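You operate a simulated robot arm through the tools that you are given. There is no shell and no other tool. Be economical: measure what you need, move in short steps, check, and stop when the job is done.

Carry out the task below with a simulated robot arm. There is one attempt and no reset: what you move stays moved.

Task
Remove the short axle, brush the hub block, fit the long axle.
Fine: the short axle stands in the free well of the axle rack; the pink brush goes back.
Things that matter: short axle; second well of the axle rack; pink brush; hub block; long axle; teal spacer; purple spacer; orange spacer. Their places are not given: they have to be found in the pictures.

Only the result counts: the job must be done as asked and must still hold three seconds after the hand-in. Knocking over, shifting, dropping, spilling or breaking anything else fails it.

Robot
A 7-joint arm with a two-finger parallel gripper, fixed in place. Base frame: the origin is at the foot of the arm, x ahead of it, y to its left, z up; the work surface is at about z = 800. Units: mm, degrees, N and s.
With the tool pointing down near the work surface it reaches from about 300 to 700 mm from the base axis. Its first joint turns from -66.0 to 66.0 degrees. Payload 1.57 kg.
The tool frame sits at the grasp point between the pads (the TCP): z along the fingers, y along the line on which they close. The tips reach 30 mm beyond it. The gripper opens to 110 mm. The fingers are 24 mm wide and 12 mm thick; the gripper's body (48 by 112 mm) begins 78 mm behind the TCP.
Orientation is told as [roll, pitch, yaw] about the base's x, y, z axes, in that order, counted from this pose: with the fingers straight down and closing along the base's y, the tool's x points along the base's -x, its y along +y and its z along -z.

Tools
- The arm moves only by the tool nudge_tool. Its argument "deltas" is a list of rows, each an object (a shift or turn left out is 0, a gripper value left out holds the last) with "offset": the shift along the tool's x, y, z in mm, a list of three; "rot": the turn, a rotation vector about the tool's x, y, z in degrees, a list of three; "fingers": the gripper command, from -1 (shut) to 1 (fully open), values between in proportion. In form: [{"offset": [tx, ty, tz], "rot": [wx, wy, wz], "fingers": fingers}, ...]. A call has 1 to 12 rows; each row is the pose to reach, as a shift and turn from the pose commanded when the call began, along the tool's axes at that moment. A row lasts 0.2 s, in which the tool goes at most 50 mm and 8.6 degrees; a call with a longer step from one row to the next is refused whole, and so is a gripper value outside its range. Where a pose cannot be reached the arm comes as near as it can. A force on the tool above 40 N (or 10 N above the force at the start of the call, whichever is more), or a blocked arm, ends the call early, and 0.2 s more pass. The fingers move at their own pace (about 108 mm/s each) and stop on an object; they squeeze with about 37 N. The grip force told is the motor's: it shows also when the fingers shut on nothing. Time passes only in rows, and 0.2 s behind the last, so rows that repeat a pose let the fingers close. It gives the time, the measured TCP pose, the force on the tool (base axes), the opening and the grip force at its end, in the units of the frame above (readings bear some noise), and new pictures: "show" is both (left out), scene, wrist or none.
- Cameras (640 x 400 px; columns grow to the right, rows downward): "scene" is fixed at [171.4, -400.8, 1401.4]; the picture's right is [0.70, -0.71, 0.00], its down [-0.44, -0.43, -0.79] and it looks along [0.56, 0.56, -0.61] (base axes); focal length 334 px, centre (320, 200). "wrist" rides on the gripper at [-36, 0, -80] in the tool frame; the picture's right is [0.00, -1.00, 0.00], its down [0.97, 0.00, -0.24] and it looks along [0.24, 0.00, 0.97] (tool axes); focal length 218 px, centre (320, 200).
- locate(camera, pixels): for up to 12 pixels [column, row] of the newest picture of that camera ("zoom" is the newest enlarged one), the place [x, y, z] in the base frame of the surface seen there, good to about 2 mm. No time passes.
- enlarge(camera, box): a new picture of the part [left, top, right, bottom] of that camera's present view, enlarged. No time passes.
- close_job(): hands the job in; it is judged then, once.

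Keep the steps short. Do not move on a guess: measure, check each grasp and each placing, and mend mistakes. In all there are 80 turns and 120 pictures (those below and enlarged ones count). Leave the gripper open and the arm clear of the work at the hand-in unless told otherwise, and finish with a single line.

The tools are called by a JSON object that holds its "name" and its "arguments". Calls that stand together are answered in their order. nudge_tool: Moves the arm, as the interface text tells. Its arguments: {"type":"object","properties":{"deltas":{"type":"array","items":{"type":"object","properties":{"offset":{"type":"array","items":{"type":"number"}},"rot":{"type":"array","items":{"type":"number"}},"fingers":{"type":"number"}}}},"show":{"type":"string","enum":["both","scene","wrist","none"]}},"required":["deltas"]} The other tools are called the same way: locate (camera, pixels) gives the place of the surface under pixels of a picture; enlarge (camera, box) takes an enlarged picture of a part of a camera's view; close_job () hands the job in.

At the start:

```text
time: 0.0
tool_pos: [384.2, 60.6, 1177.3]
orientation: [0.0, 0.0, 0.0]
contact_force: [0.3, 0.3, 0.2]
grip_width: 110.2
grasp_force: 0.0
```

scene: 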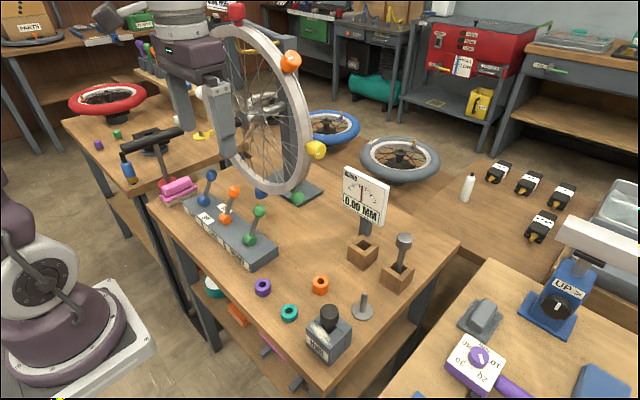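
wrist: 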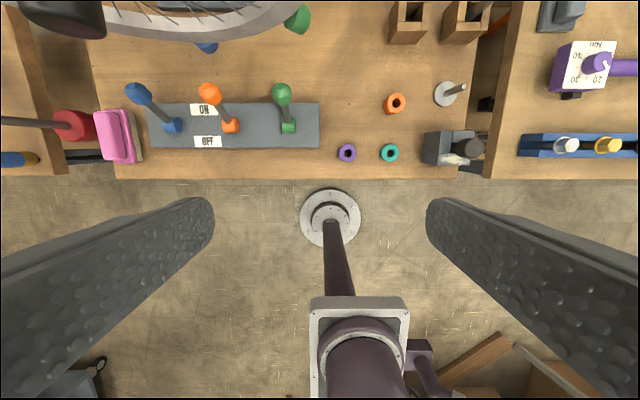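

I see the hub block near (330,335), rack wells near (363,252) and (398,275), and a pink object near (178,190). I'll enlarge these areas.

{"name": "enlarge", "arguments": {"camera": "scene", "box": [240, 220, 430, 370]}}

{"name": "enlarge", "arguments": {"camera": "scene", "box": [110, 110, 290, 260]}}

{"name": "enlarge", "arguments": {"camera": "wrist", "box": [320, 0, 520, 180]}}

```text
2.67 times, centred on (335, 295) of scene
```

zoom: 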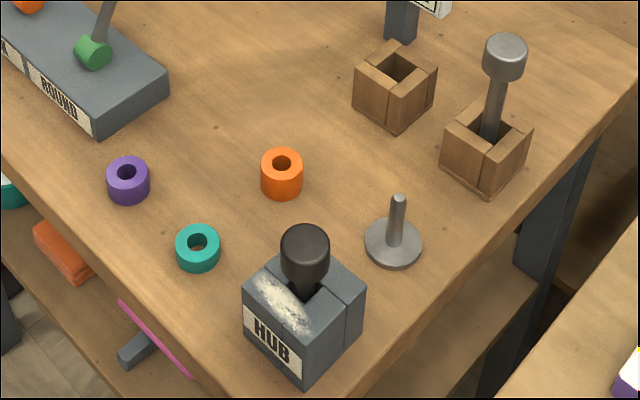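

```text
2.67 times, centred on (200, 185) of scene
```

zoom: 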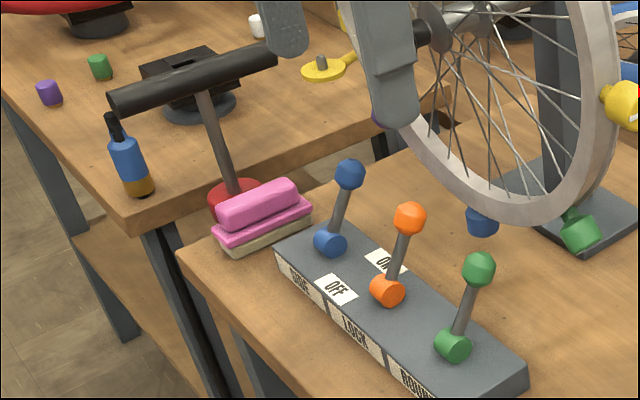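

```text
2.22 times, centred on (420, 90) of wrist
```

zoom: 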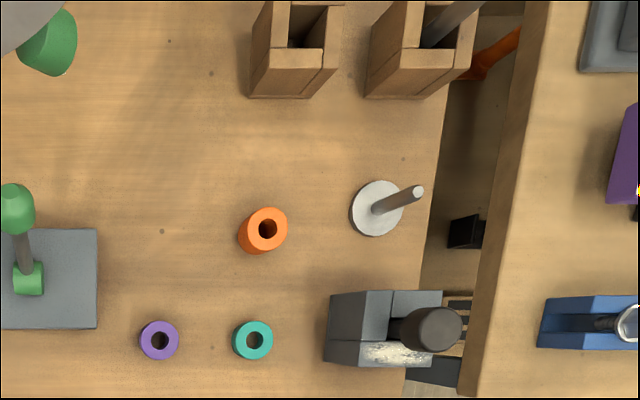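

Hub holds the black-headed axle, and a dirty patch lies on its top. The rack's near well (zoom left) is empty and the other holds the grey-headed axle. I'll measure points in this wrist zoom.

{"name": "locate", "arguments": {"camera": "zoom", "pixels": [[433, 328], [372, 300], [420, 297], [345, 340], [395, 353], [295, 60], [262, 60], [290, 10], [322, 20], [390, 60], [440, 65], [376, 225]]}}

{"name": "enlarge", "arguments": {"camera": "scene", "box": [290, 290, 370, 370]}}

```text
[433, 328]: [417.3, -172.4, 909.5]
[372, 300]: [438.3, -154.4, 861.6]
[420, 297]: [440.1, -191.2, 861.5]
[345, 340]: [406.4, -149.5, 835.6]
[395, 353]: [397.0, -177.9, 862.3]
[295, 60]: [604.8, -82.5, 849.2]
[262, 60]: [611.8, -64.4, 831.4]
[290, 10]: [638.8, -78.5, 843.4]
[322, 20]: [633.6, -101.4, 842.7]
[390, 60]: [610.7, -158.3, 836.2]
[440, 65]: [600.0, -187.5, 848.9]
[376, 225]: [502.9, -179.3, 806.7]
```

```text
5.00 times, centred on (330, 330) of scene
```

zoom: 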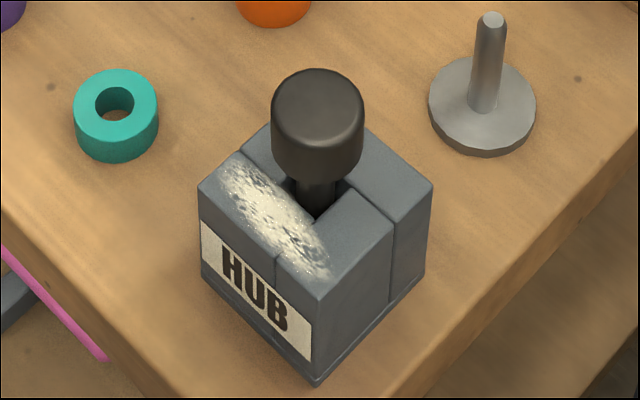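

{"name": "locate", "arguments": {"camera": "zoom", "pixels": [[202, 188], [318, 295], [430, 187], [275, 130], [318, 105], [240, 190], [310, 250], [268, 225], [318, 90], [350, 195], [315, 180], [318, 380]]}}

{"name": "enlarge", "arguments": {"camera": "scene", "box": [335, 215, 425, 305]}}

```text
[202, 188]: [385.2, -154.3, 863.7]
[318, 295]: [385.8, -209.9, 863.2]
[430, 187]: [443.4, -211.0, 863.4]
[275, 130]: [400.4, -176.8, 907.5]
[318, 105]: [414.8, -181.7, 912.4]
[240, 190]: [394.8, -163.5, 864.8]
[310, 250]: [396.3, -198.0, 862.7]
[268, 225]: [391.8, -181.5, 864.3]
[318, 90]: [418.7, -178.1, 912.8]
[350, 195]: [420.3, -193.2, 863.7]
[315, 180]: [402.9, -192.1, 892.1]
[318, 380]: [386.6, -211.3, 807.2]
```

```text
4.44 times, centred on (380, 260) of scene
```

zoom: 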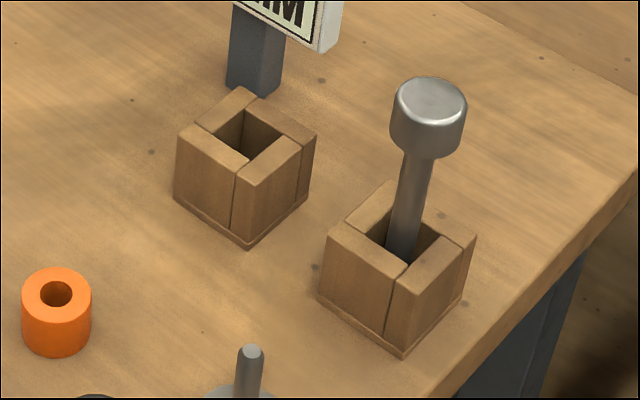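

{"name": "locate", "arguments": {"camera": "zoom", "pixels": [[432, 98], [400, 120], [460, 125], [428, 150], [412, 190], [400, 245], [178, 137], [240, 172], [313, 135], [242, 92], [330, 228], [400, 290]]}}

{"name": "locate", "arguments": {"camera": "scene", "pixels": [[177, 184], [165, 190], [190, 180], [178, 193], [172, 200], [196, 190], [171, 205], [197, 194], [162, 195], [340, 262], [388, 230], [362, 190]]}}

{"name": "enlarge", "arguments": {"camera": "wrist", "box": [80, 90, 160, 180]}}

```text
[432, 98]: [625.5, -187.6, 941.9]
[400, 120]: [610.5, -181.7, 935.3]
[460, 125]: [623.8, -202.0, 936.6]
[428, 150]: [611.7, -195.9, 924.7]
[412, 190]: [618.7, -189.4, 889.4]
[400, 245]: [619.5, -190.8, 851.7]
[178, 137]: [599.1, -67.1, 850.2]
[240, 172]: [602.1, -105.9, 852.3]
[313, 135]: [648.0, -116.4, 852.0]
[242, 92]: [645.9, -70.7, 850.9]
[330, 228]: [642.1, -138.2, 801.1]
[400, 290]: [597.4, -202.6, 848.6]
```

```text
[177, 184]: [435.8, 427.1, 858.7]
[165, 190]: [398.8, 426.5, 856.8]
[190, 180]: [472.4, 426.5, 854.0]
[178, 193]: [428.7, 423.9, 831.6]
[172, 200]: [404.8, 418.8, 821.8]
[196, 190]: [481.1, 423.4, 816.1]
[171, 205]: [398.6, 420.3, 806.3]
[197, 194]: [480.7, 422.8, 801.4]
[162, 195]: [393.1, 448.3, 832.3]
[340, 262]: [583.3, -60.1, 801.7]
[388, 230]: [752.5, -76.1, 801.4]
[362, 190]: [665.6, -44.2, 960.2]
```

```text
4.44 times, centred on (120, 135) of wrist
```

zoom: 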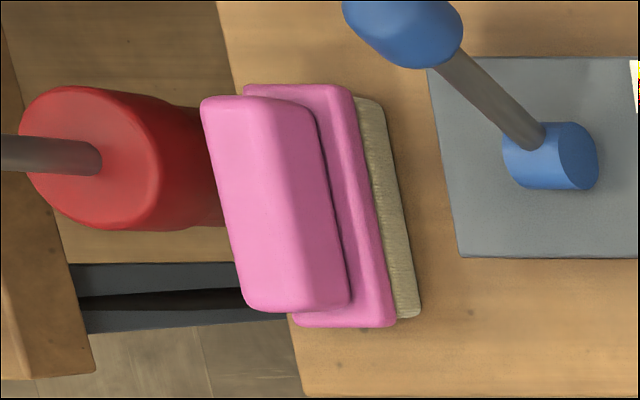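

Hub: x 385–443, y −154…−211, top z 863. Axle head centre is about (415,−182), top 912. First I move above the hub at z≈1020 to measure from closer.

{"name": "nudge_tool", "arguments": {"deltas": [{"offset": [-5, -40, 25], "fingers": 0.2}, {"offset": [-10, -80, 50]}, {"offset": [-15, -120, 75]}, {"offset": [-20, -160, 100]}, {"offset": [-25, -200, 125]}, {"offset": [-30.3, -242.6, 150]}, {"offset": [-30.3, -242.6, 157]}, {"offset": [-30.3, -242.6, 157]}]}}

```text
time: 1.8
tool_pos: [415.6, -184.2, 1018.9]
orientation: [0.0, 0.0, 0.0]
contact_force: [0.5, -0.7, -1.0]
grip_width: 65.8
grasp_force: 0.0
```

scene: 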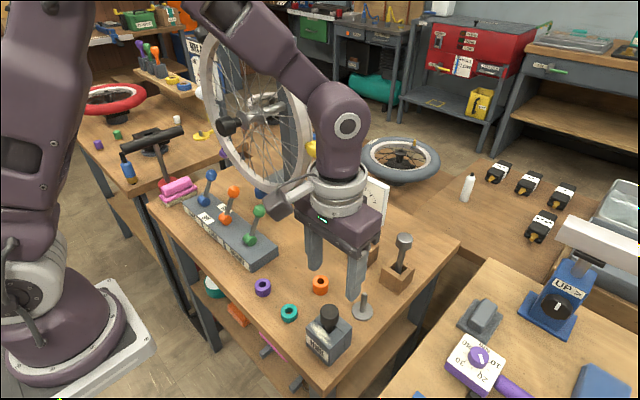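
wrist: 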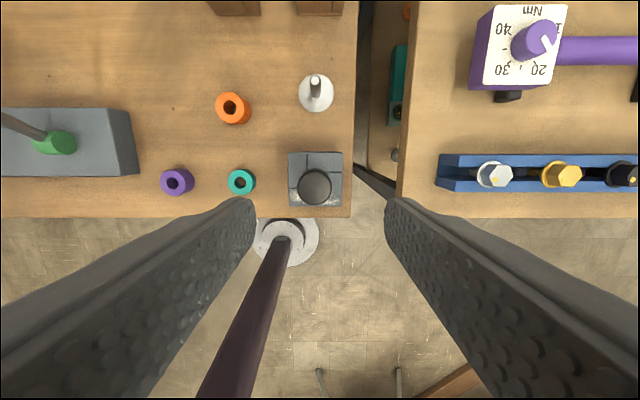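

Above the hub. Measuring the head and hub.

{"name": "enlarge", "arguments": {"camera": "wrist", "box": [270, 140, 366, 230]}}

{"name": "locate", "arguments": {"camera": "wrist", "pixels": [[314, 187], [300, 187], [329, 187], [314, 174], [314, 200], [290, 155], [340, 155], [241, 182], [176, 182], [233, 107]]}}

```text
4.44 times, centred on (318, 185) of wrist
```

zoom: 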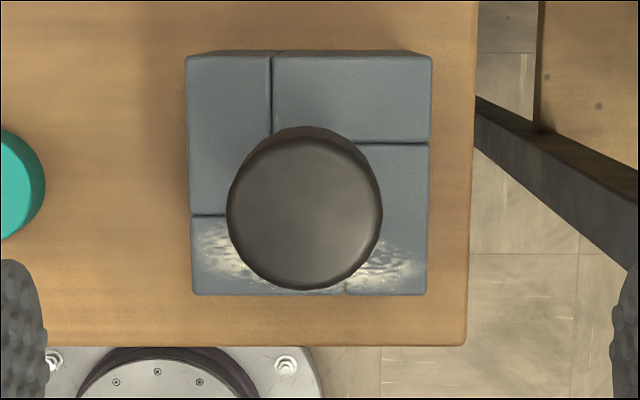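

```text
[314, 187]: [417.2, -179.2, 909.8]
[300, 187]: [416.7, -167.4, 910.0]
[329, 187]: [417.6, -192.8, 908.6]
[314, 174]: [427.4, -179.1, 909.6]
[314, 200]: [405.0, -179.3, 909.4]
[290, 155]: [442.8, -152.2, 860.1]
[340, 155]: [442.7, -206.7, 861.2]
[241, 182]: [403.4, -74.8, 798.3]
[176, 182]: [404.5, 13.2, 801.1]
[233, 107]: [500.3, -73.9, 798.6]
```

Head centre ≈(415.5,−180.5), diameter ~31, top 910. I descend to TCP z≈898 (tips 868, above hub top 863), and close.

{"name": "nudge_tool", "arguments": {"deltas": [{"offset": [0, 2, 40]}, {"offset": [0, 2, 80]}, {"offset": [0, 2, 105]}, {"offset": [0, 2, 120]}, {"offset": [0, 2, 120]}]}}

```text
time: 3.0
tool_pos: [414.3, -181.5, 900.7]
orientation: [0.1, 0.0, 0.1]
contact_force: [-0.9, 0.0, -0.1]
grip_width: 66.0
grasp_force: 0.1
```

scene: 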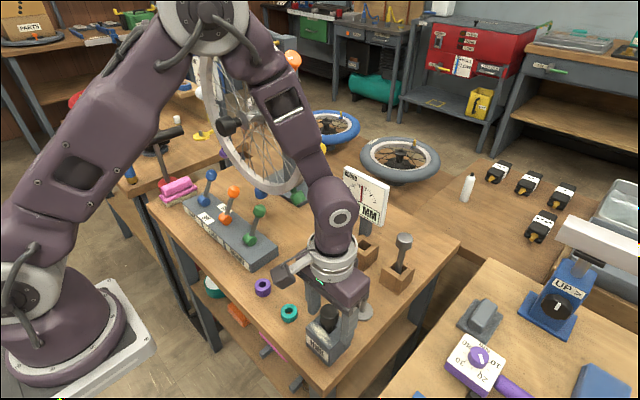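
wrist: 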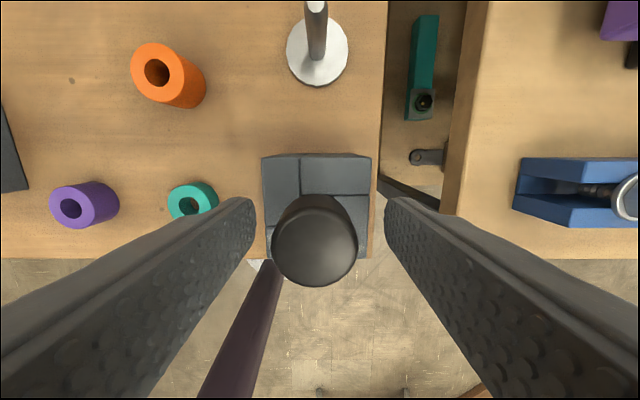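

Aligned, with the head centred between the fingers. Closing, then lifting 20 mm as a check.

{"name": "nudge_tool", "arguments": {"deltas": [{"offset": [0, 0, 2], "fingers": -1}, {"offset": [0, 0, 2]}, {"offset": [0, 0, 2]}, {"offset": [0, 0, 2]}, {"offset": [0, 0, -10]}, {"offset": [0, 0, -20]}]}}

```text
time: 4.4
tool_pos: [415.0, -180.1, 919.5]
orientation: [0.0, 0.0, 0.1]
contact_force: [-1.1, 0.9, -1.6]
grip_width: 30.7
grasp_force: 36.8
```

scene: 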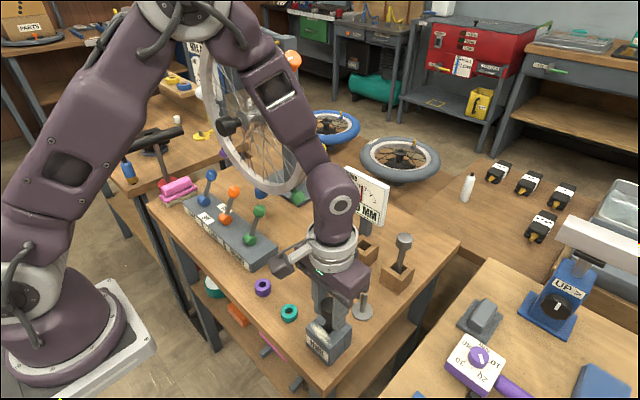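
wrist: 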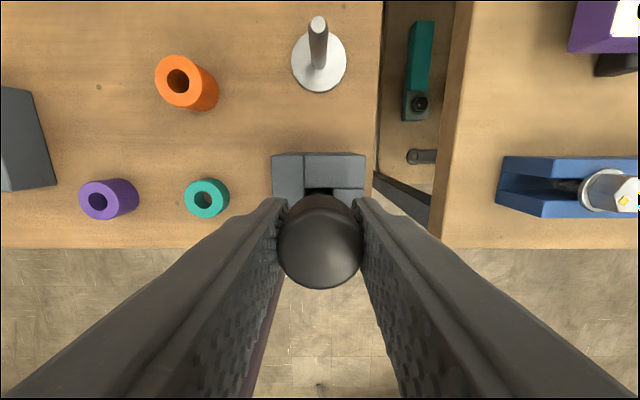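

Held at 30.7 mm. Lifting it clear by a further ~110 mm.

{"name": "nudge_tool", "arguments": {"deltas": [{"offset": [0, 0, -25]}, {"offset": [0, 0, -55]}, {"offset": [0, 0, -85]}, {"offset": [0, 0, -110]}, {"offset": [0, 0, -110]}]}}

{"name": "enlarge", "arguments": {"camera": "scene", "box": [270, 230, 390, 370]}}

```text
time: 5.6
tool_pos: [415.4, -183.1, 1028.4]
orientation: [0.0, 0.0, 0.0]
contact_force: [-0.8, 0.6, -1.9]
grip_width: 30.5
grasp_force: 36.6
```

scene: 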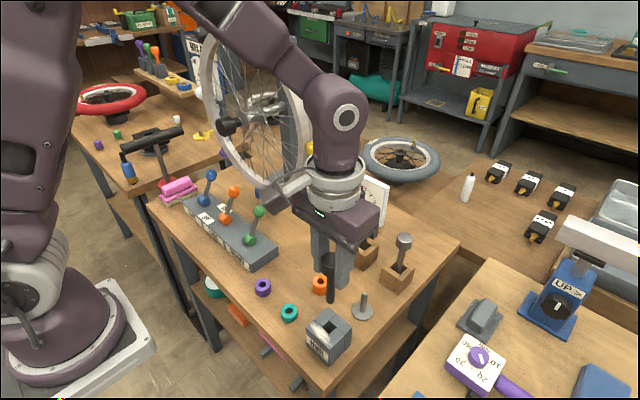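
wrist: 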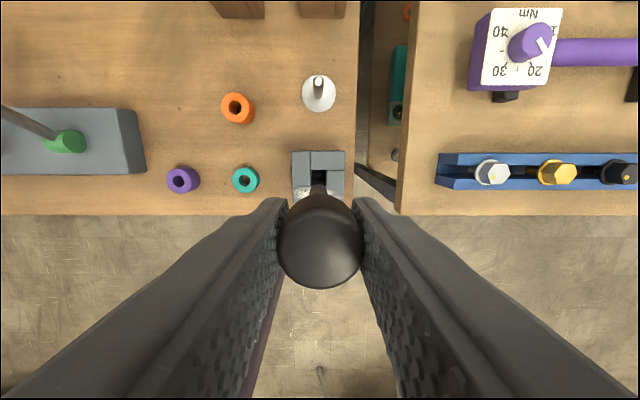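

```text
2.86 times, centred on (330, 300) of scene
```

zoom: 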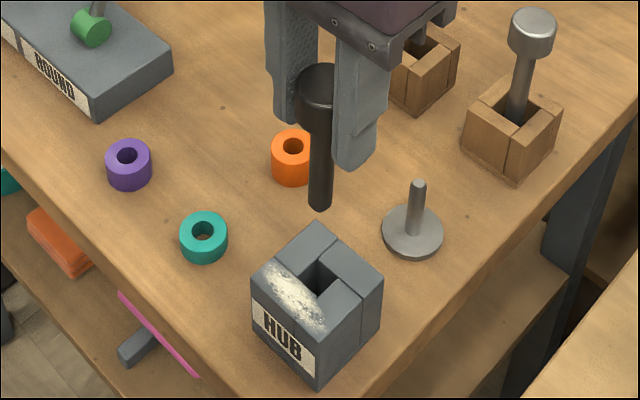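

The short axle is out. I measure the shaft tip (zoom 320,207), the hub hole and dirt.

{"name": "locate", "arguments": {"camera": "zoom", "pixels": [[320, 205], [319, 160], [320, 120], [300, 283], [318, 262], [342, 278], [320, 300], [318, 285], [275, 275], [312, 320], [315, 85], [320, 180]]}}

{"name": "enlarge", "arguments": {"camera": "scene", "box": [300, 300, 360, 370]}}

```text
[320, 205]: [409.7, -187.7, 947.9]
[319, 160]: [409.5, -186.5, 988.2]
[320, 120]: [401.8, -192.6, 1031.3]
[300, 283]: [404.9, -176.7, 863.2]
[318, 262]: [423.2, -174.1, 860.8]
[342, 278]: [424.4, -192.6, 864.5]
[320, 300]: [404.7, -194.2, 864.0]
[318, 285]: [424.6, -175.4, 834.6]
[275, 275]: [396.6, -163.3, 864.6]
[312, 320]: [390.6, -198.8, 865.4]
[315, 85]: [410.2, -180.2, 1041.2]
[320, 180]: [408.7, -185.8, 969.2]
```

```text
5.71 times, centred on (330, 335) of scene
```

zoom: 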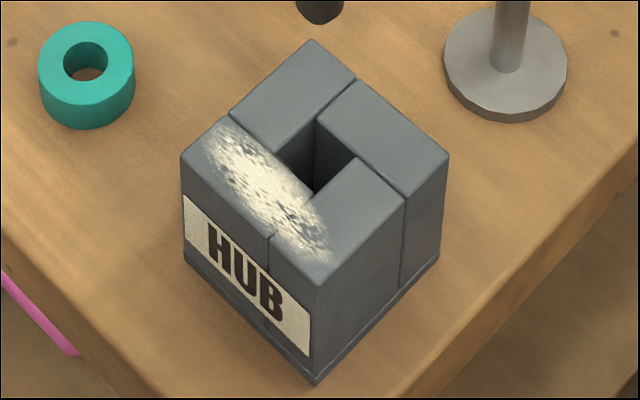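

Shaft tip hangs ~82 mm under the TCP. The dial gauge near the rack is a collision risk, so I'll measure it and the rack.

{"name": "locate", "arguments": {"camera": "scene", "pixels": [[372, 182], [388, 188], [365, 178], [384, 215], [368, 228], [387, 205], [366, 236], [372, 248], [362, 252], [358, 258]]}}

{"name": "enlarge", "arguments": {"camera": "scene", "box": [340, 165, 430, 300]}}

```text
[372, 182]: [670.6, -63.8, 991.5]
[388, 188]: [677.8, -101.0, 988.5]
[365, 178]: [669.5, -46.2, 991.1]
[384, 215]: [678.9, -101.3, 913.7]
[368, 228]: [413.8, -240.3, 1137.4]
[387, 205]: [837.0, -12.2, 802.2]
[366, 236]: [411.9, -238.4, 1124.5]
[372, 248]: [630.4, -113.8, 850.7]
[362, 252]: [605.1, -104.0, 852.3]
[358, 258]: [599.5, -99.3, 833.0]
```

```text
2.96 times, centred on (385, 232) of scene
```

zoom: 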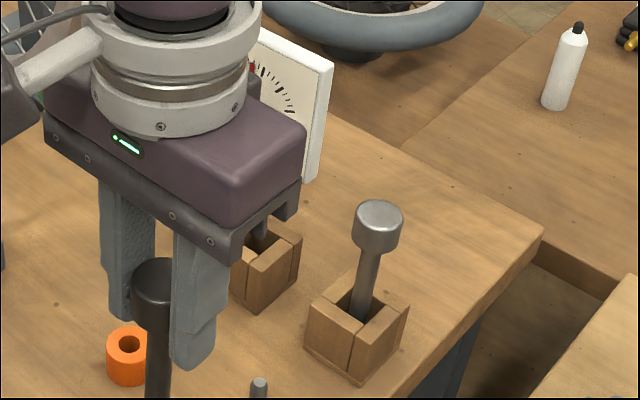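

The gauge's face is at x≈667, top z≈995, and my gripper's +x side will come close to it. I turn the tool 60° in free space to see whether a camera housing sticks out on that side.

{"name": "nudge_tool", "arguments": {"deltas": [{"rot": [0, 0, 8.5]}, {"rot": [0, 0, 17]}, {"rot": [0, 0, 25.5]}, {"rot": [0, 0, 34]}, {"rot": [0, 0, 42.5]}, {"rot": [0, 0, 51]}, {"rot": [0, 0, 59.5]}, {"rot": [0, 0, 68]}, {"rot": [0, 0, 76]}], "show": "none"}}

{"name": "enlarge", "arguments": {"camera": "scene", "box": [260, 160, 410, 310]}}

```text
time: 7.6
tool_pos: [413.1, -181.6, 1029.1]
orientation: [0.0, 0.0, -76.1]
contact_force: [-0.3, -0.1, -1.3]
grip_width: 30.5
grasp_force: 36.6
```

```text
2.67 times, centred on (335, 235) of scene
```

zoom: 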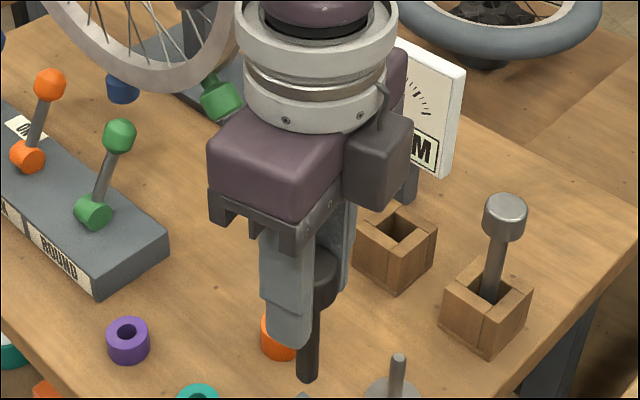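

There is a camera housing, which would foul the gauge at yaw 0. I'll turn on to about −180° so it faces away from the gauge.

{"name": "nudge_tool", "arguments": {"deltas": [{"rot": [0, 0, 8.5]}, {"rot": [0, 0, 17]}, {"rot": [0, 0, 25.5]}, {"rot": [0, 0, 34]}, {"rot": [0, 0, 42.5]}, {"rot": [0, 0, 51]}, {"rot": [0, 0, 59.5]}, {"rot": [0, 0, 68]}, {"rot": [0, 0, 76.5]}, {"rot": [0, 0, 85]}, {"rot": [0, 0, 93.5]}, {"rot": [0, 0, 102]}]}}

```text
time: 10.2
tool_pos: [413.4, -180.8, 1029.5]
orientation: [0.0, 0.0, -178.1]
contact_force: [-0.2, -0.1, -1.6]
grip_width: 30.5
grasp_force: 36.9
```

scene: 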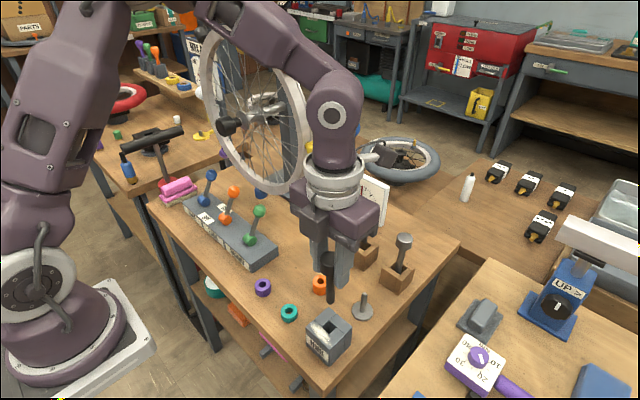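
wrist: 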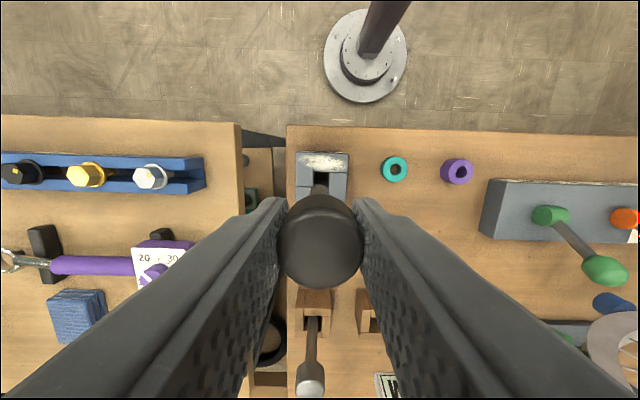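

Yaw 180 works, but a link's side arm (370–425,150–160) now points forward. I check its height over the TCP.

{"name": "locate", "arguments": {"camera": "scene", "pixels": [[370, 159], [385, 160], [385, 167], [400, 160], [420, 158], [345, 240], [360, 243], [372, 225], [330, 235], [340, 205], [340, 175]]}}

{"name": "enlarge", "arguments": {"camera": "scene", "box": [290, 120, 430, 280]}}

```text
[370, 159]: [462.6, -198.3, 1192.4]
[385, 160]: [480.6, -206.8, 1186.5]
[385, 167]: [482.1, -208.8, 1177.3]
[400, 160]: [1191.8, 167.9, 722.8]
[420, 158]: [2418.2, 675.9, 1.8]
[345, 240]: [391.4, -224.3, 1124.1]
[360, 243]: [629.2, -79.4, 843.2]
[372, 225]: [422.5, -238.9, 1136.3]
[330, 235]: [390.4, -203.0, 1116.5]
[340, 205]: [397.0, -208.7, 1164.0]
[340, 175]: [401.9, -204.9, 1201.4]
```

```text
2.50 times, centred on (360, 200) of scene
```

zoom: 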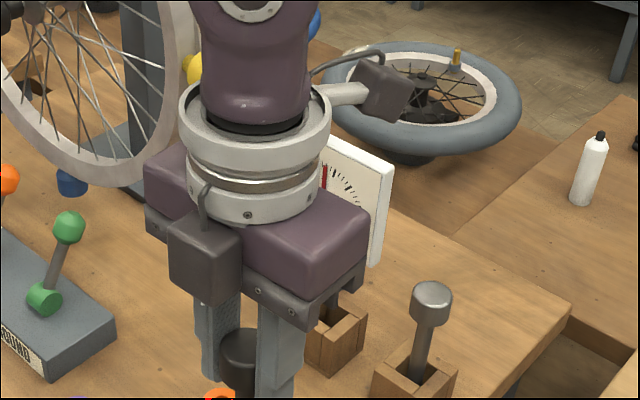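

{"name": "locate", "arguments": {"camera": "zoom", "pixels": [[388, 117], [372, 108], [400, 112], [405, 85], [380, 75], [380, 170], [392, 175], [345, 143], [377, 250], [308, 225], [362, 320]]}}

```text
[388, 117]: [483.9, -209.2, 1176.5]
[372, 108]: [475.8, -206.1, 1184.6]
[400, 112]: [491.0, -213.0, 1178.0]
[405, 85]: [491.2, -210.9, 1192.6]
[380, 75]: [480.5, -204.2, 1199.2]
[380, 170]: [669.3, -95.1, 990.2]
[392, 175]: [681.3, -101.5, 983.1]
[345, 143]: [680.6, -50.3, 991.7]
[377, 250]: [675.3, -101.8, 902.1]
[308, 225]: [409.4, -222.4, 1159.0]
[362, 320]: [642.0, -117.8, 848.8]
```

Side box is ~147 mm above the TCP, so it passes over the gauge with ~45 mm to spare. I move above the free well at present height.

{"name": "nudge_tool", "arguments": {"deltas": [{"offset": [36, -14, 0], "rot": [0, 0, 1.9]}, {"offset": [72, -28, 0], "rot": [0, 0, 1.9]}, {"offset": [108, -42, 0], "rot": [0, 0, 1.9]}, {"offset": [144, -56, 0], "rot": [0, 0, 1.9]}, {"offset": [180, -70, 0], "rot": [0, 0, 1.9]}, {"offset": [212.3, -82, 0], "rot": [0, 0, 1.9]}, {"offset": [212.3, -82, 0], "rot": [0, 0, 1.9]}, {"offset": [212.3, -82, 0], "rot": [0, 0, 1.9]}]}}

{"name": "enlarge", "arguments": {"camera": "wrist", "box": [240, 120, 400, 220]}}

{"name": "enlarge", "arguments": {"camera": "scene", "box": [320, 180, 430, 300]}}

```text
time: 12.0
tool_pos: [624.7, -90.7, 1032.2]
orientation: [0.0, 0.1, -179.9]
contact_force: [0.3, -0.4, -1.1]
grip_width: 30.8
grasp_force: 36.7
```

scene: 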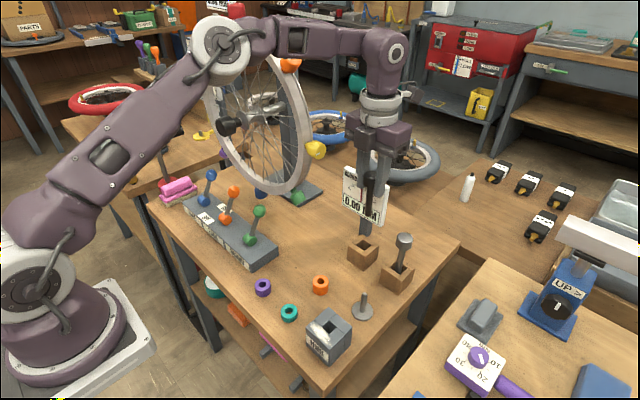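
wrist: 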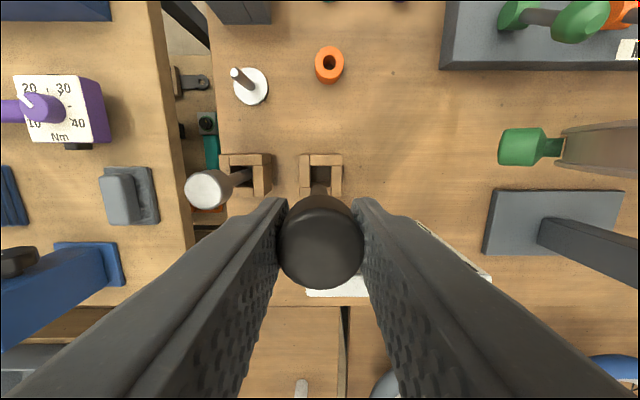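

```text
4.00 times, centred on (320, 170) of wrist
```

zoom: 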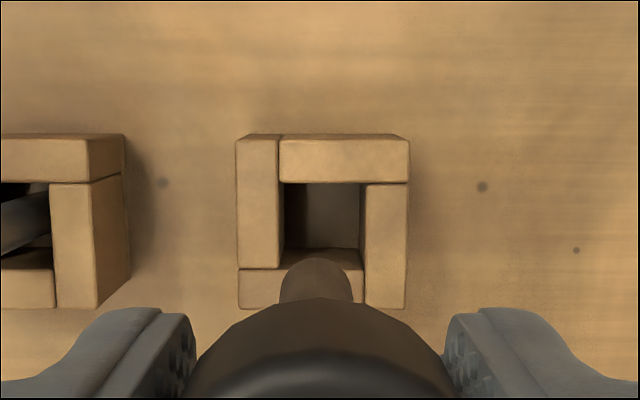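

```text
3.33 times, centred on (375, 240) of scene
```

zoom: 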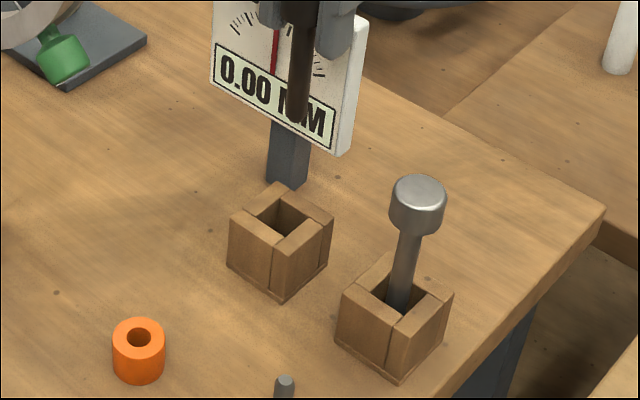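

{"name": "locate", "arguments": {"camera": "wrist", "pixels": [[299, 155], [342, 155], [342, 196], [300, 196], [320, 164], [309, 180], [331, 180], [309, 189], [328, 190], [207, 188], [240, 178], [238, 185]]}}

{"name": "locate", "arguments": {"camera": "zoom", "pixels": [[256, 222], [280, 240], [308, 218], [280, 205], [298, 118], [298, 80], [231, 220], [282, 250], [418, 185], [333, 212], [276, 185], [400, 295]]}}

```text
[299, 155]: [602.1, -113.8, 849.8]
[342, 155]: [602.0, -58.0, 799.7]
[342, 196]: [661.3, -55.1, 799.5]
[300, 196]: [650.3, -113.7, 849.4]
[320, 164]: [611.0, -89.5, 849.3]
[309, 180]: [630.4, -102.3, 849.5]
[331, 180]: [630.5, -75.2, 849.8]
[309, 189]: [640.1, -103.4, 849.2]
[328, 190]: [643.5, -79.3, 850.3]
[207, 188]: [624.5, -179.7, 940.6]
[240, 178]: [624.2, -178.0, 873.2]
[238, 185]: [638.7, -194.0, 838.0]
```

```text
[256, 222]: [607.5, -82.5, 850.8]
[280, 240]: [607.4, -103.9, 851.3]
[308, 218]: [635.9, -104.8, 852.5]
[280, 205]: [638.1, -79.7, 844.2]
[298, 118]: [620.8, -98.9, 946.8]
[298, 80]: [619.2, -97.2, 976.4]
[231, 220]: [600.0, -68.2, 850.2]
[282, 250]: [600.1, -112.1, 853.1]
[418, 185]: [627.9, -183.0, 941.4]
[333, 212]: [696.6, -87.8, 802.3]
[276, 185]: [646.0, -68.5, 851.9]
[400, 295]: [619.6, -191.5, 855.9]
```

Well centre is ≈(624.5,−90); the TCP is nearly over it. I descend ~92 mm so the tip is just over the well and check.

{"name": "nudge_tool", "arguments": {"deltas": [{"offset": [0, -1, 30]}, {"offset": [0, -1, 60]}, {"offset": [0, -1, 80]}, {"offset": [0, -1, 92]}, {"offset": [0, -1, 92]}]}}

{"name": "enlarge", "arguments": {"camera": "scene", "box": [320, 180, 430, 300]}}

```text
time: 13.2
tool_pos: [624.6, -90.1, 937.7]
orientation: [-0.1, 0.0, -180.0]
contact_force: [-0.4, -0.3, -1.3]
grip_width: 30.7
grasp_force: 36.6
```

scene: 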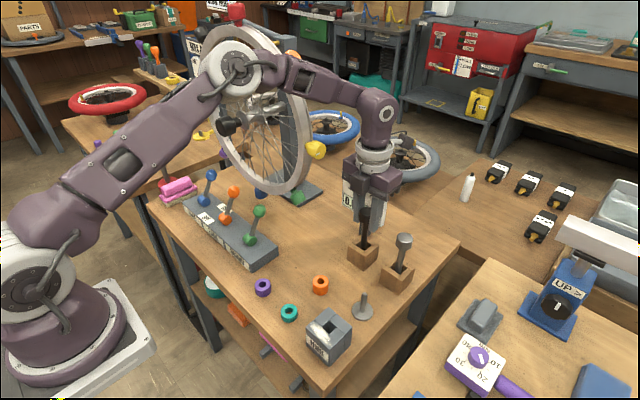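
wrist: 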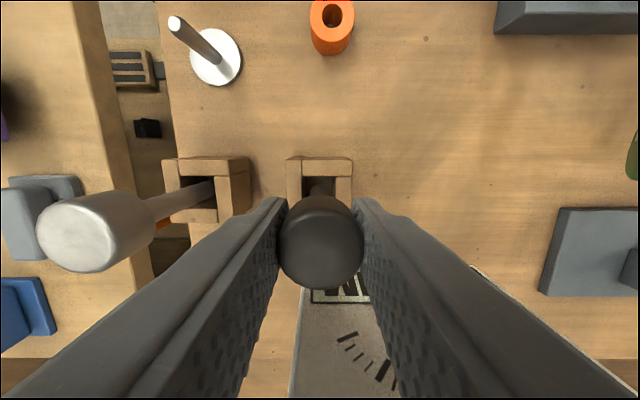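

```text
3.33 times, centred on (375, 240) of scene
```

zoom: 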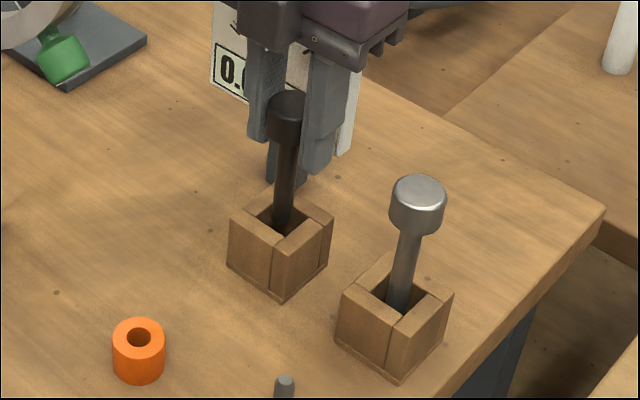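

The tip sits over the hole. Descending slowly 38 mm.

{"name": "nudge_tool", "arguments": {"deltas": [{"offset": [0, 0, 10]}, {"offset": [0, 0, 20]}, {"offset": [0, 0, 28]}, {"offset": [0, 0, 34]}, {"offset": [0, 0, 38]}, {"offset": [0, 0, 38]}]}}

{"name": "enlarge", "arguments": {"camera": "scene", "box": [320, 160, 430, 300]}}

```text
time: 14.6
tool_pos: [622.0, -91.2, 900.4]
orientation: [-0.1, 0.1, -180.0]
contact_force: [0.5, 0.6, -1.5]
grip_width: 30.7
grasp_force: 36.7
```

scene: 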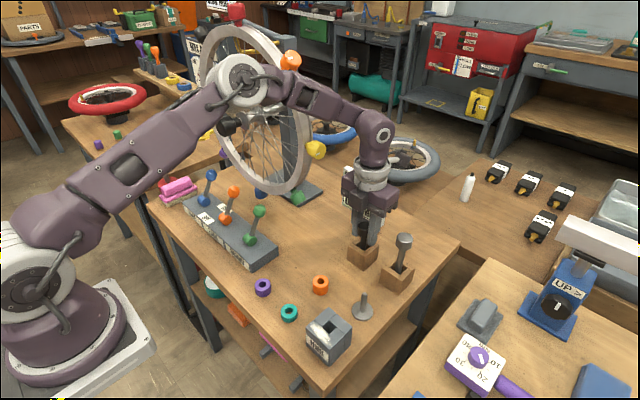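
wrist: 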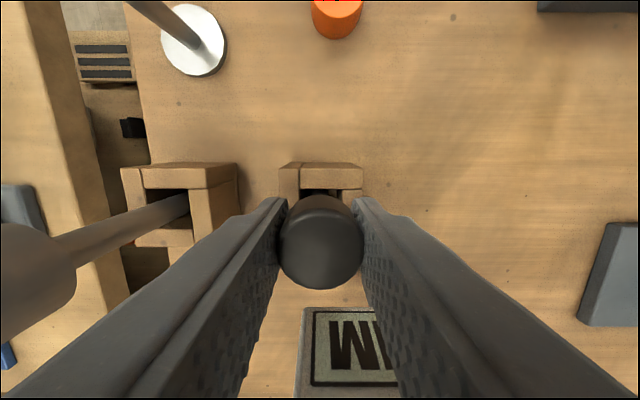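

```text
2.86 times, centred on (375, 230) of scene
```

zoom: 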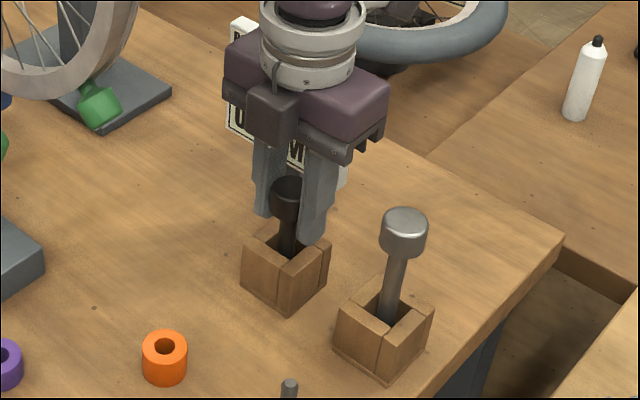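

Axle is in the well, no contact force. Continuing down in 2 mm steps until it touches bottom.

{"name": "nudge_tool", "arguments": {"deltas": [{"offset": [0, 0, 2]}, {"offset": [0, 0, 4]}, {"offset": [0, 0, 6]}, {"offset": [0, 0, 8]}, {"offset": [0, 0, 8]}], "show": "none"}}

```text
time: 15.8
tool_pos: [621.7, -90.6, 892.7]
orientation: [0.0, 0.0, -179.8]
contact_force: [2.7, -0.2, 24.0]
grip_width: 30.8
grasp_force: 36.7
```

It's on the bottom (24 N upward). I back off 1 mm, open, and check.

{"name": "nudge_tool", "arguments": {"deltas": [{"offset": [0, 0, -1.5]}, {"offset": [0, 0, -1.5], "fingers": -0.2}, {"offset": [0, 0, -1.5], "fingers": 0.1}, {"offset": [0, 0, -1.5]}]}}

{"name": "enlarge", "arguments": {"camera": "scene", "box": [320, 160, 430, 300]}}

```text
time: 16.8
tool_pos: [622.8, -88.6, 893.7]
orientation: [0.0, 0.0, -179.9]
contact_force: [-0.3, -0.4, 0.0]
grip_width: 60.5
grasp_force: 0.1
```

scene: 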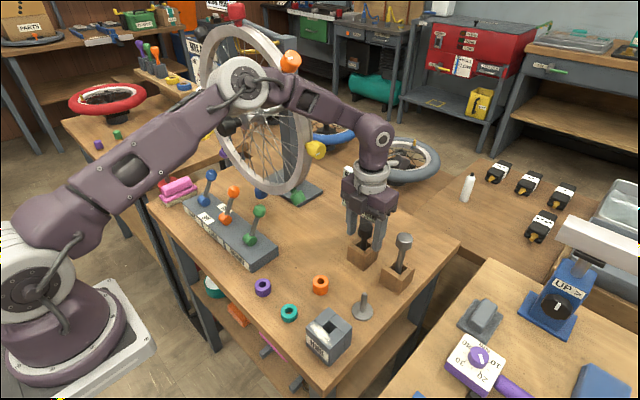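
wrist: 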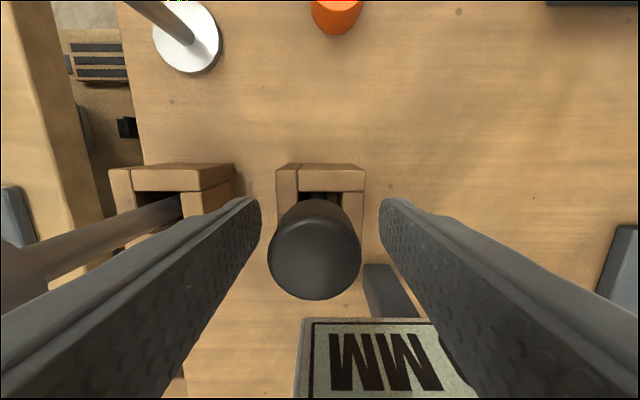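

```text
2.86 times, centred on (375, 230) of scene
```

zoom: 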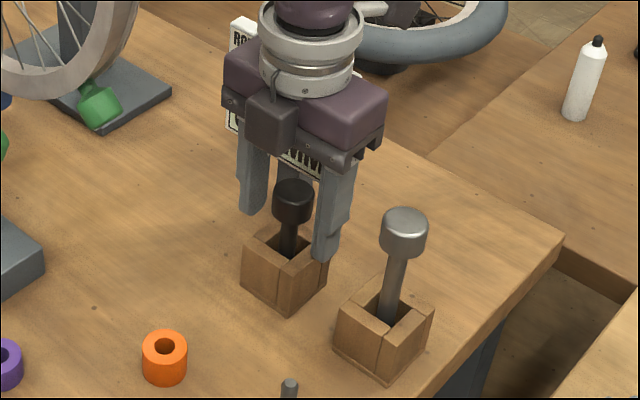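

Released; axle stands in its well. Raising 135 mm, and measuring wheel, levers and brush for the trip to the brush.

{"name": "nudge_tool", "arguments": {"deltas": [{"offset": [0, 0, -30]}, {"offset": [0, 0, -65]}, {"offset": [0, 0, -100]}, {"offset": [0, 0, -135]}, {"offset": [0, 0, -135]}]}}

{"name": "locate", "arguments": {"camera": "scene", "pixels": [[237, 150], [250, 178], [290, 190], [305, 150], [303, 120], [290, 85], [232, 30], [237, 10], [289, 62], [260, 210], [235, 192], [210, 175]]}}

{"name": "enlarge", "arguments": {"camera": "scene", "box": [140, 150, 240, 230]}}

```text
time: 18.0
tool_pos: [621.1, -87.5, 1031.6]
orientation: [-0.1, 0.0, -179.9]
contact_force: [-0.9, 0.1, -0.5]
grip_width: 60.4
grasp_force: 0.0
```

scene: 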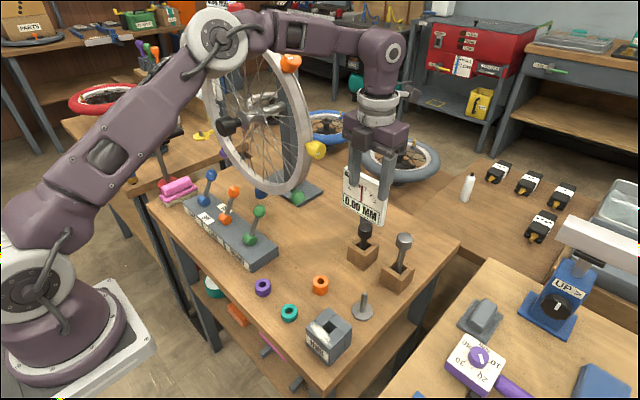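
wrist: 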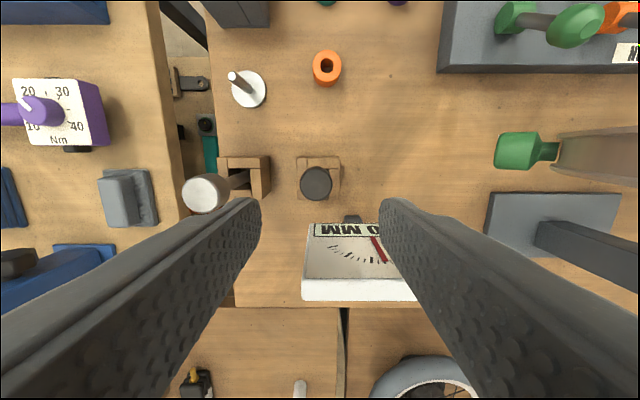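

```text
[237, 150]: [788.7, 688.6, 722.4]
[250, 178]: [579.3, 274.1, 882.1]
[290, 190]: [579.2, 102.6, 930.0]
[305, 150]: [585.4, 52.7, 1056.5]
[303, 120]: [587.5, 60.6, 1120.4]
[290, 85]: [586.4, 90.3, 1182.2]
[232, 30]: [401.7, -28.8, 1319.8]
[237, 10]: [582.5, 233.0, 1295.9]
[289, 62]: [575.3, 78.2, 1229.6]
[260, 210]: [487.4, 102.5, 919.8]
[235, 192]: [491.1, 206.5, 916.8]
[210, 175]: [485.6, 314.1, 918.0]
```

```text
5.00 times, centred on (190, 190) of scene
```

zoom: 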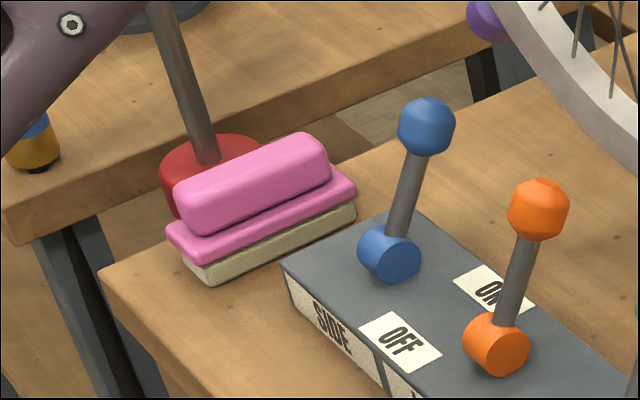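

{"name": "locate", "arguments": {"camera": "zoom", "pixels": [[195, 225], [325, 172], [185, 190], [305, 142], [250, 165], [250, 205], [215, 282], [352, 222], [180, 240], [350, 185], [205, 150], [420, 110]]}}

{"name": "nudge_tool", "arguments": {"deltas": [{"offset": [-37, -11, -20]}, {"offset": [-74, -22, -40]}, {"offset": [-111, -33, -60]}, {"offset": [-148, -44, -80]}, {"offset": [-185, -55, -100]}, {"offset": [-221, -67, -118]}, {"offset": [-221, -67, -118]}]}}

{"name": "enlarge", "arguments": {"camera": "scene", "box": [100, 100, 240, 220]}}

```text
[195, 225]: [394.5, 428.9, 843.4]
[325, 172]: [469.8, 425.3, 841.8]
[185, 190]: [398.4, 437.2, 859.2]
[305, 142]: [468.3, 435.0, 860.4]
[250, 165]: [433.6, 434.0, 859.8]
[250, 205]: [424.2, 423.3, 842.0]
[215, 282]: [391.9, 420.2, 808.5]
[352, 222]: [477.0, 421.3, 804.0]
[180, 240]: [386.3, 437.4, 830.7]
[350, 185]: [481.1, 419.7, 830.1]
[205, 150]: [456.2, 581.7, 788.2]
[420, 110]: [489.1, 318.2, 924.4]
```

```text
time: 19.6
tool_pos: [403.1, -24.0, 1148.7]
orientation: [0.0, 0.0, -180.0]
contact_force: [-0.5, 0.3, 1.3]
grip_width: 60.5
grasp_force: 0.1
```

scene: 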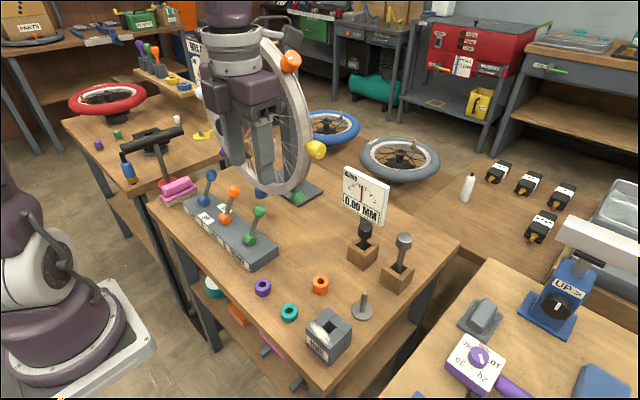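
wrist: 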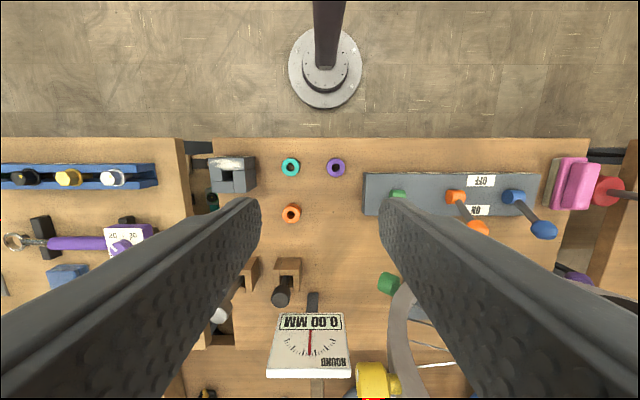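

```text
3.33 times, centred on (170, 160) of scene
```

zoom: 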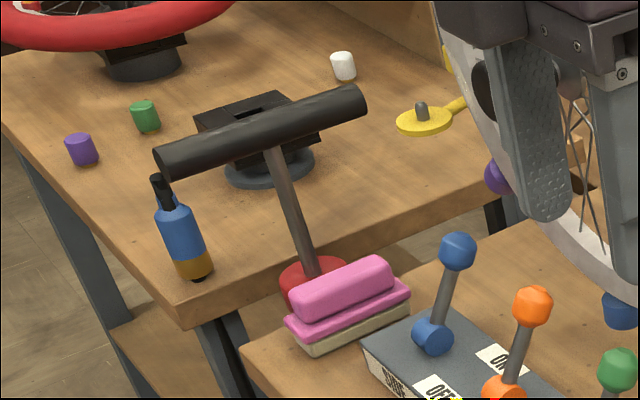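

{"name": "locate", "arguments": {"camera": "zoom", "pixels": [[165, 160], [260, 125], [350, 100], [260, 150], [300, 220], [310, 262], [295, 275], [330, 285], [340, 268], [380, 262], [290, 290], [455, 250]]}}

{"name": "enlarge", "arguments": {"camera": "wrist", "box": [490, 130, 640, 240]}}

```text
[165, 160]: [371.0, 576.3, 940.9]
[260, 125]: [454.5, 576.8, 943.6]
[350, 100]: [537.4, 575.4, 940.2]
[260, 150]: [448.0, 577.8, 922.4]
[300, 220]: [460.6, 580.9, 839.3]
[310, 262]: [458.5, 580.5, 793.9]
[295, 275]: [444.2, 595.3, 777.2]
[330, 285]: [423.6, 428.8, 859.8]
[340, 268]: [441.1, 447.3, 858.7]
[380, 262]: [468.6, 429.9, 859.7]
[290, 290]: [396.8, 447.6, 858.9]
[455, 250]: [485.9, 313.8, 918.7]
```

```text
3.64 times, centred on (565, 185) of wrist
```

zoom: 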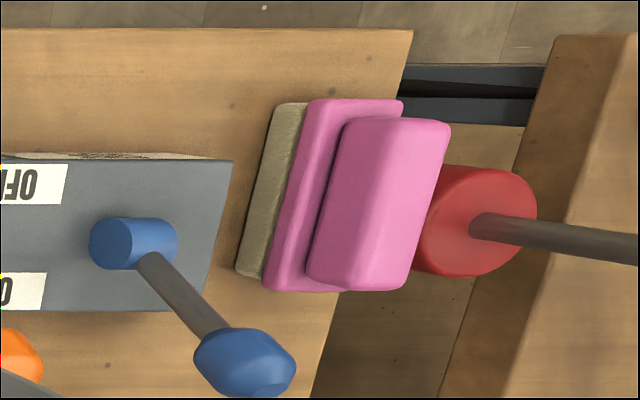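

Brush handle: x 397–469, y 426–450, top z 860, aligned with x. The pump bar is far enough (y 577). I turn back toward yaw 0 while moving to +y at x≈385, clear of the wheel.

{"name": "nudge_tool", "arguments": {"deltas": [{"offset": [-2, -10, 0], "rot": [0, 0, -8.5]}, {"offset": [-4, -20, 0], "rot": [0, 0, -17]}, {"offset": [-6, -30, 0], "rot": [0, 0, -25.5]}, {"offset": [-8, -40, 0], "rot": [0, 0, -34]}, {"offset": [-10, -50, 0], "rot": [0, 0, -42.5]}, {"offset": [-12, -60, 0], "rot": [0, 0, -51]}, {"offset": [-14, -70, 0], "rot": [0, 0, -59.5]}, {"offset": [-16, -80, 0], "rot": [0, 0, -68]}, {"offset": [-18, -90, 0], "rot": [0, 0, -76.5]}, {"offset": [-18, -100, 0], "rot": [0, 0, -85]}, {"offset": [-18, -110, 0], "rot": [0, 0, -93.5]}, {"offset": [-18, -120, 0], "rot": [0, 0, -102]}], "show": "scene"}}

```text
time: 22.2
tool_pos: [382.3, 96.0, 1145.5]
orientation: [-0.1, 0.1, -77.7]
contact_force: [-0.4, -0.4, -0.4]
grip_width: 60.6
grasp_force: 0.0
```

scene: 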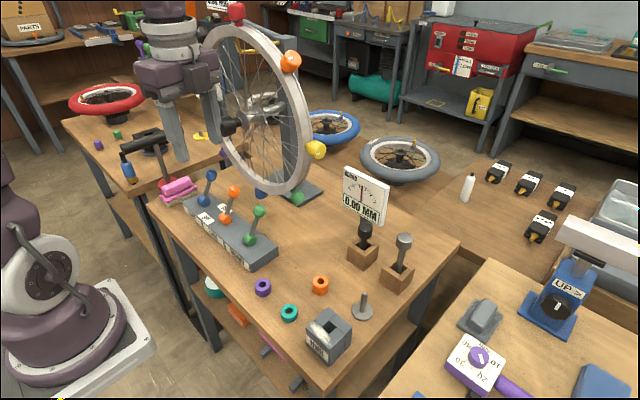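

The wheel hub's black knob (228,127) is near. I locate it, and finish the turn in place.

{"name": "locate", "arguments": {"camera": "scene", "pixels": [[228, 127], [224, 127], [240, 122], [270, 122]]}}

{"name": "nudge_tool", "arguments": {"deltas": [{"rot": [0, 0, -8.5]}, {"rot": [0, 0, -17]}, {"rot": [0, 0, -25.5]}, {"rot": [0, 0, -34]}, {"rot": [0, 0, -42.5]}, {"rot": [0, 0, -51]}, {"rot": [0, 0, -59.5]}, {"rot": [0, 0, -68]}, {"rot": [0, 0, -76]}, {"rot": [0, 0, -77.8]}], "show": "none"}}

```text
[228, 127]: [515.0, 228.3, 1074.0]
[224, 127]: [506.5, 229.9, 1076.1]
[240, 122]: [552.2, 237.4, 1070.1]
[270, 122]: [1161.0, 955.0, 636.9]
```

```text
time: 24.4
tool_pos: [382.9, 95.6, 1147.7]
orientation: [0.0, 0.1, 0.0]
contact_force: [0.5, 0.6, -0.8]
grip_width: 60.4
grasp_force: 0.1
```

Knob tip at x≈500, so x≈385 is clear. Moving to above the brush at z≈1000.

{"name": "nudge_tool", "arguments": {"deltas": [{"offset": [0, 40, 0]}, {"offset": [0, 80, 0]}, {"offset": [0, 120, 5]}, {"offset": [0, 160, 15]}, {"offset": [0, 200, 30]}, {"offset": [-5, 240, 50]}, {"offset": [-15, 275, 75]}, {"offset": [-27, 305, 100]}, {"offset": [-40, 330, 125]}, {"offset": [-50, 342, 148]}, {"offset": [-50, 342, 148]}, {"offset": [-50, 342, 148]}]}}

{"name": "enlarge", "arguments": {"camera": "wrist", "box": [240, 110, 400, 240]}}

```text
time: 27.0
tool_pos: [434.6, 438.9, 999.7]
orientation: [0.0, 0.0, -0.2]
contact_force: [0.6, 0.3, -0.5]
grip_width: 60.8
grasp_force: 0.1
```

scene: 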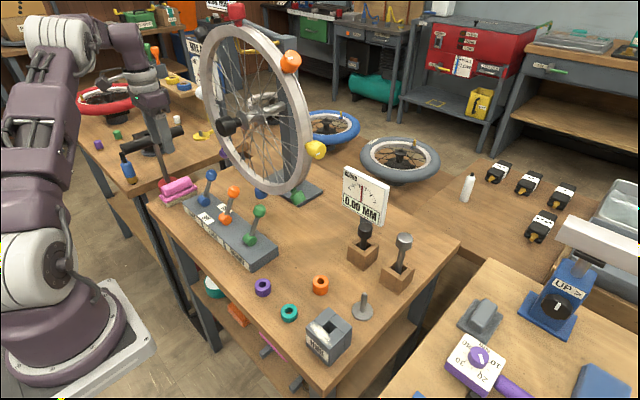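
wrist: 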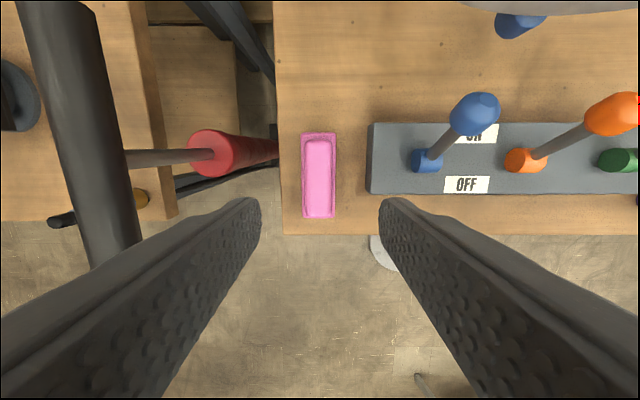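

```text
3.08 times, centred on (320, 175) of wrist
```

zoom: 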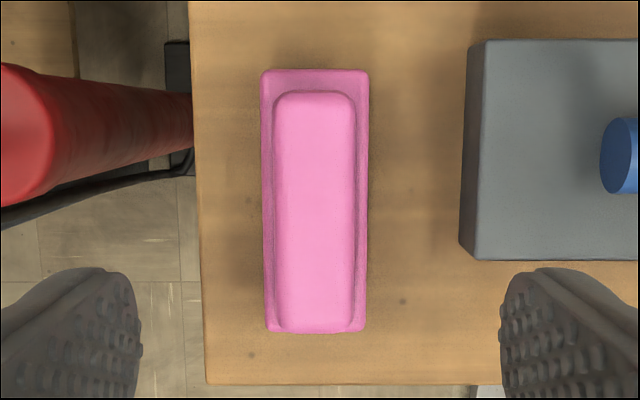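

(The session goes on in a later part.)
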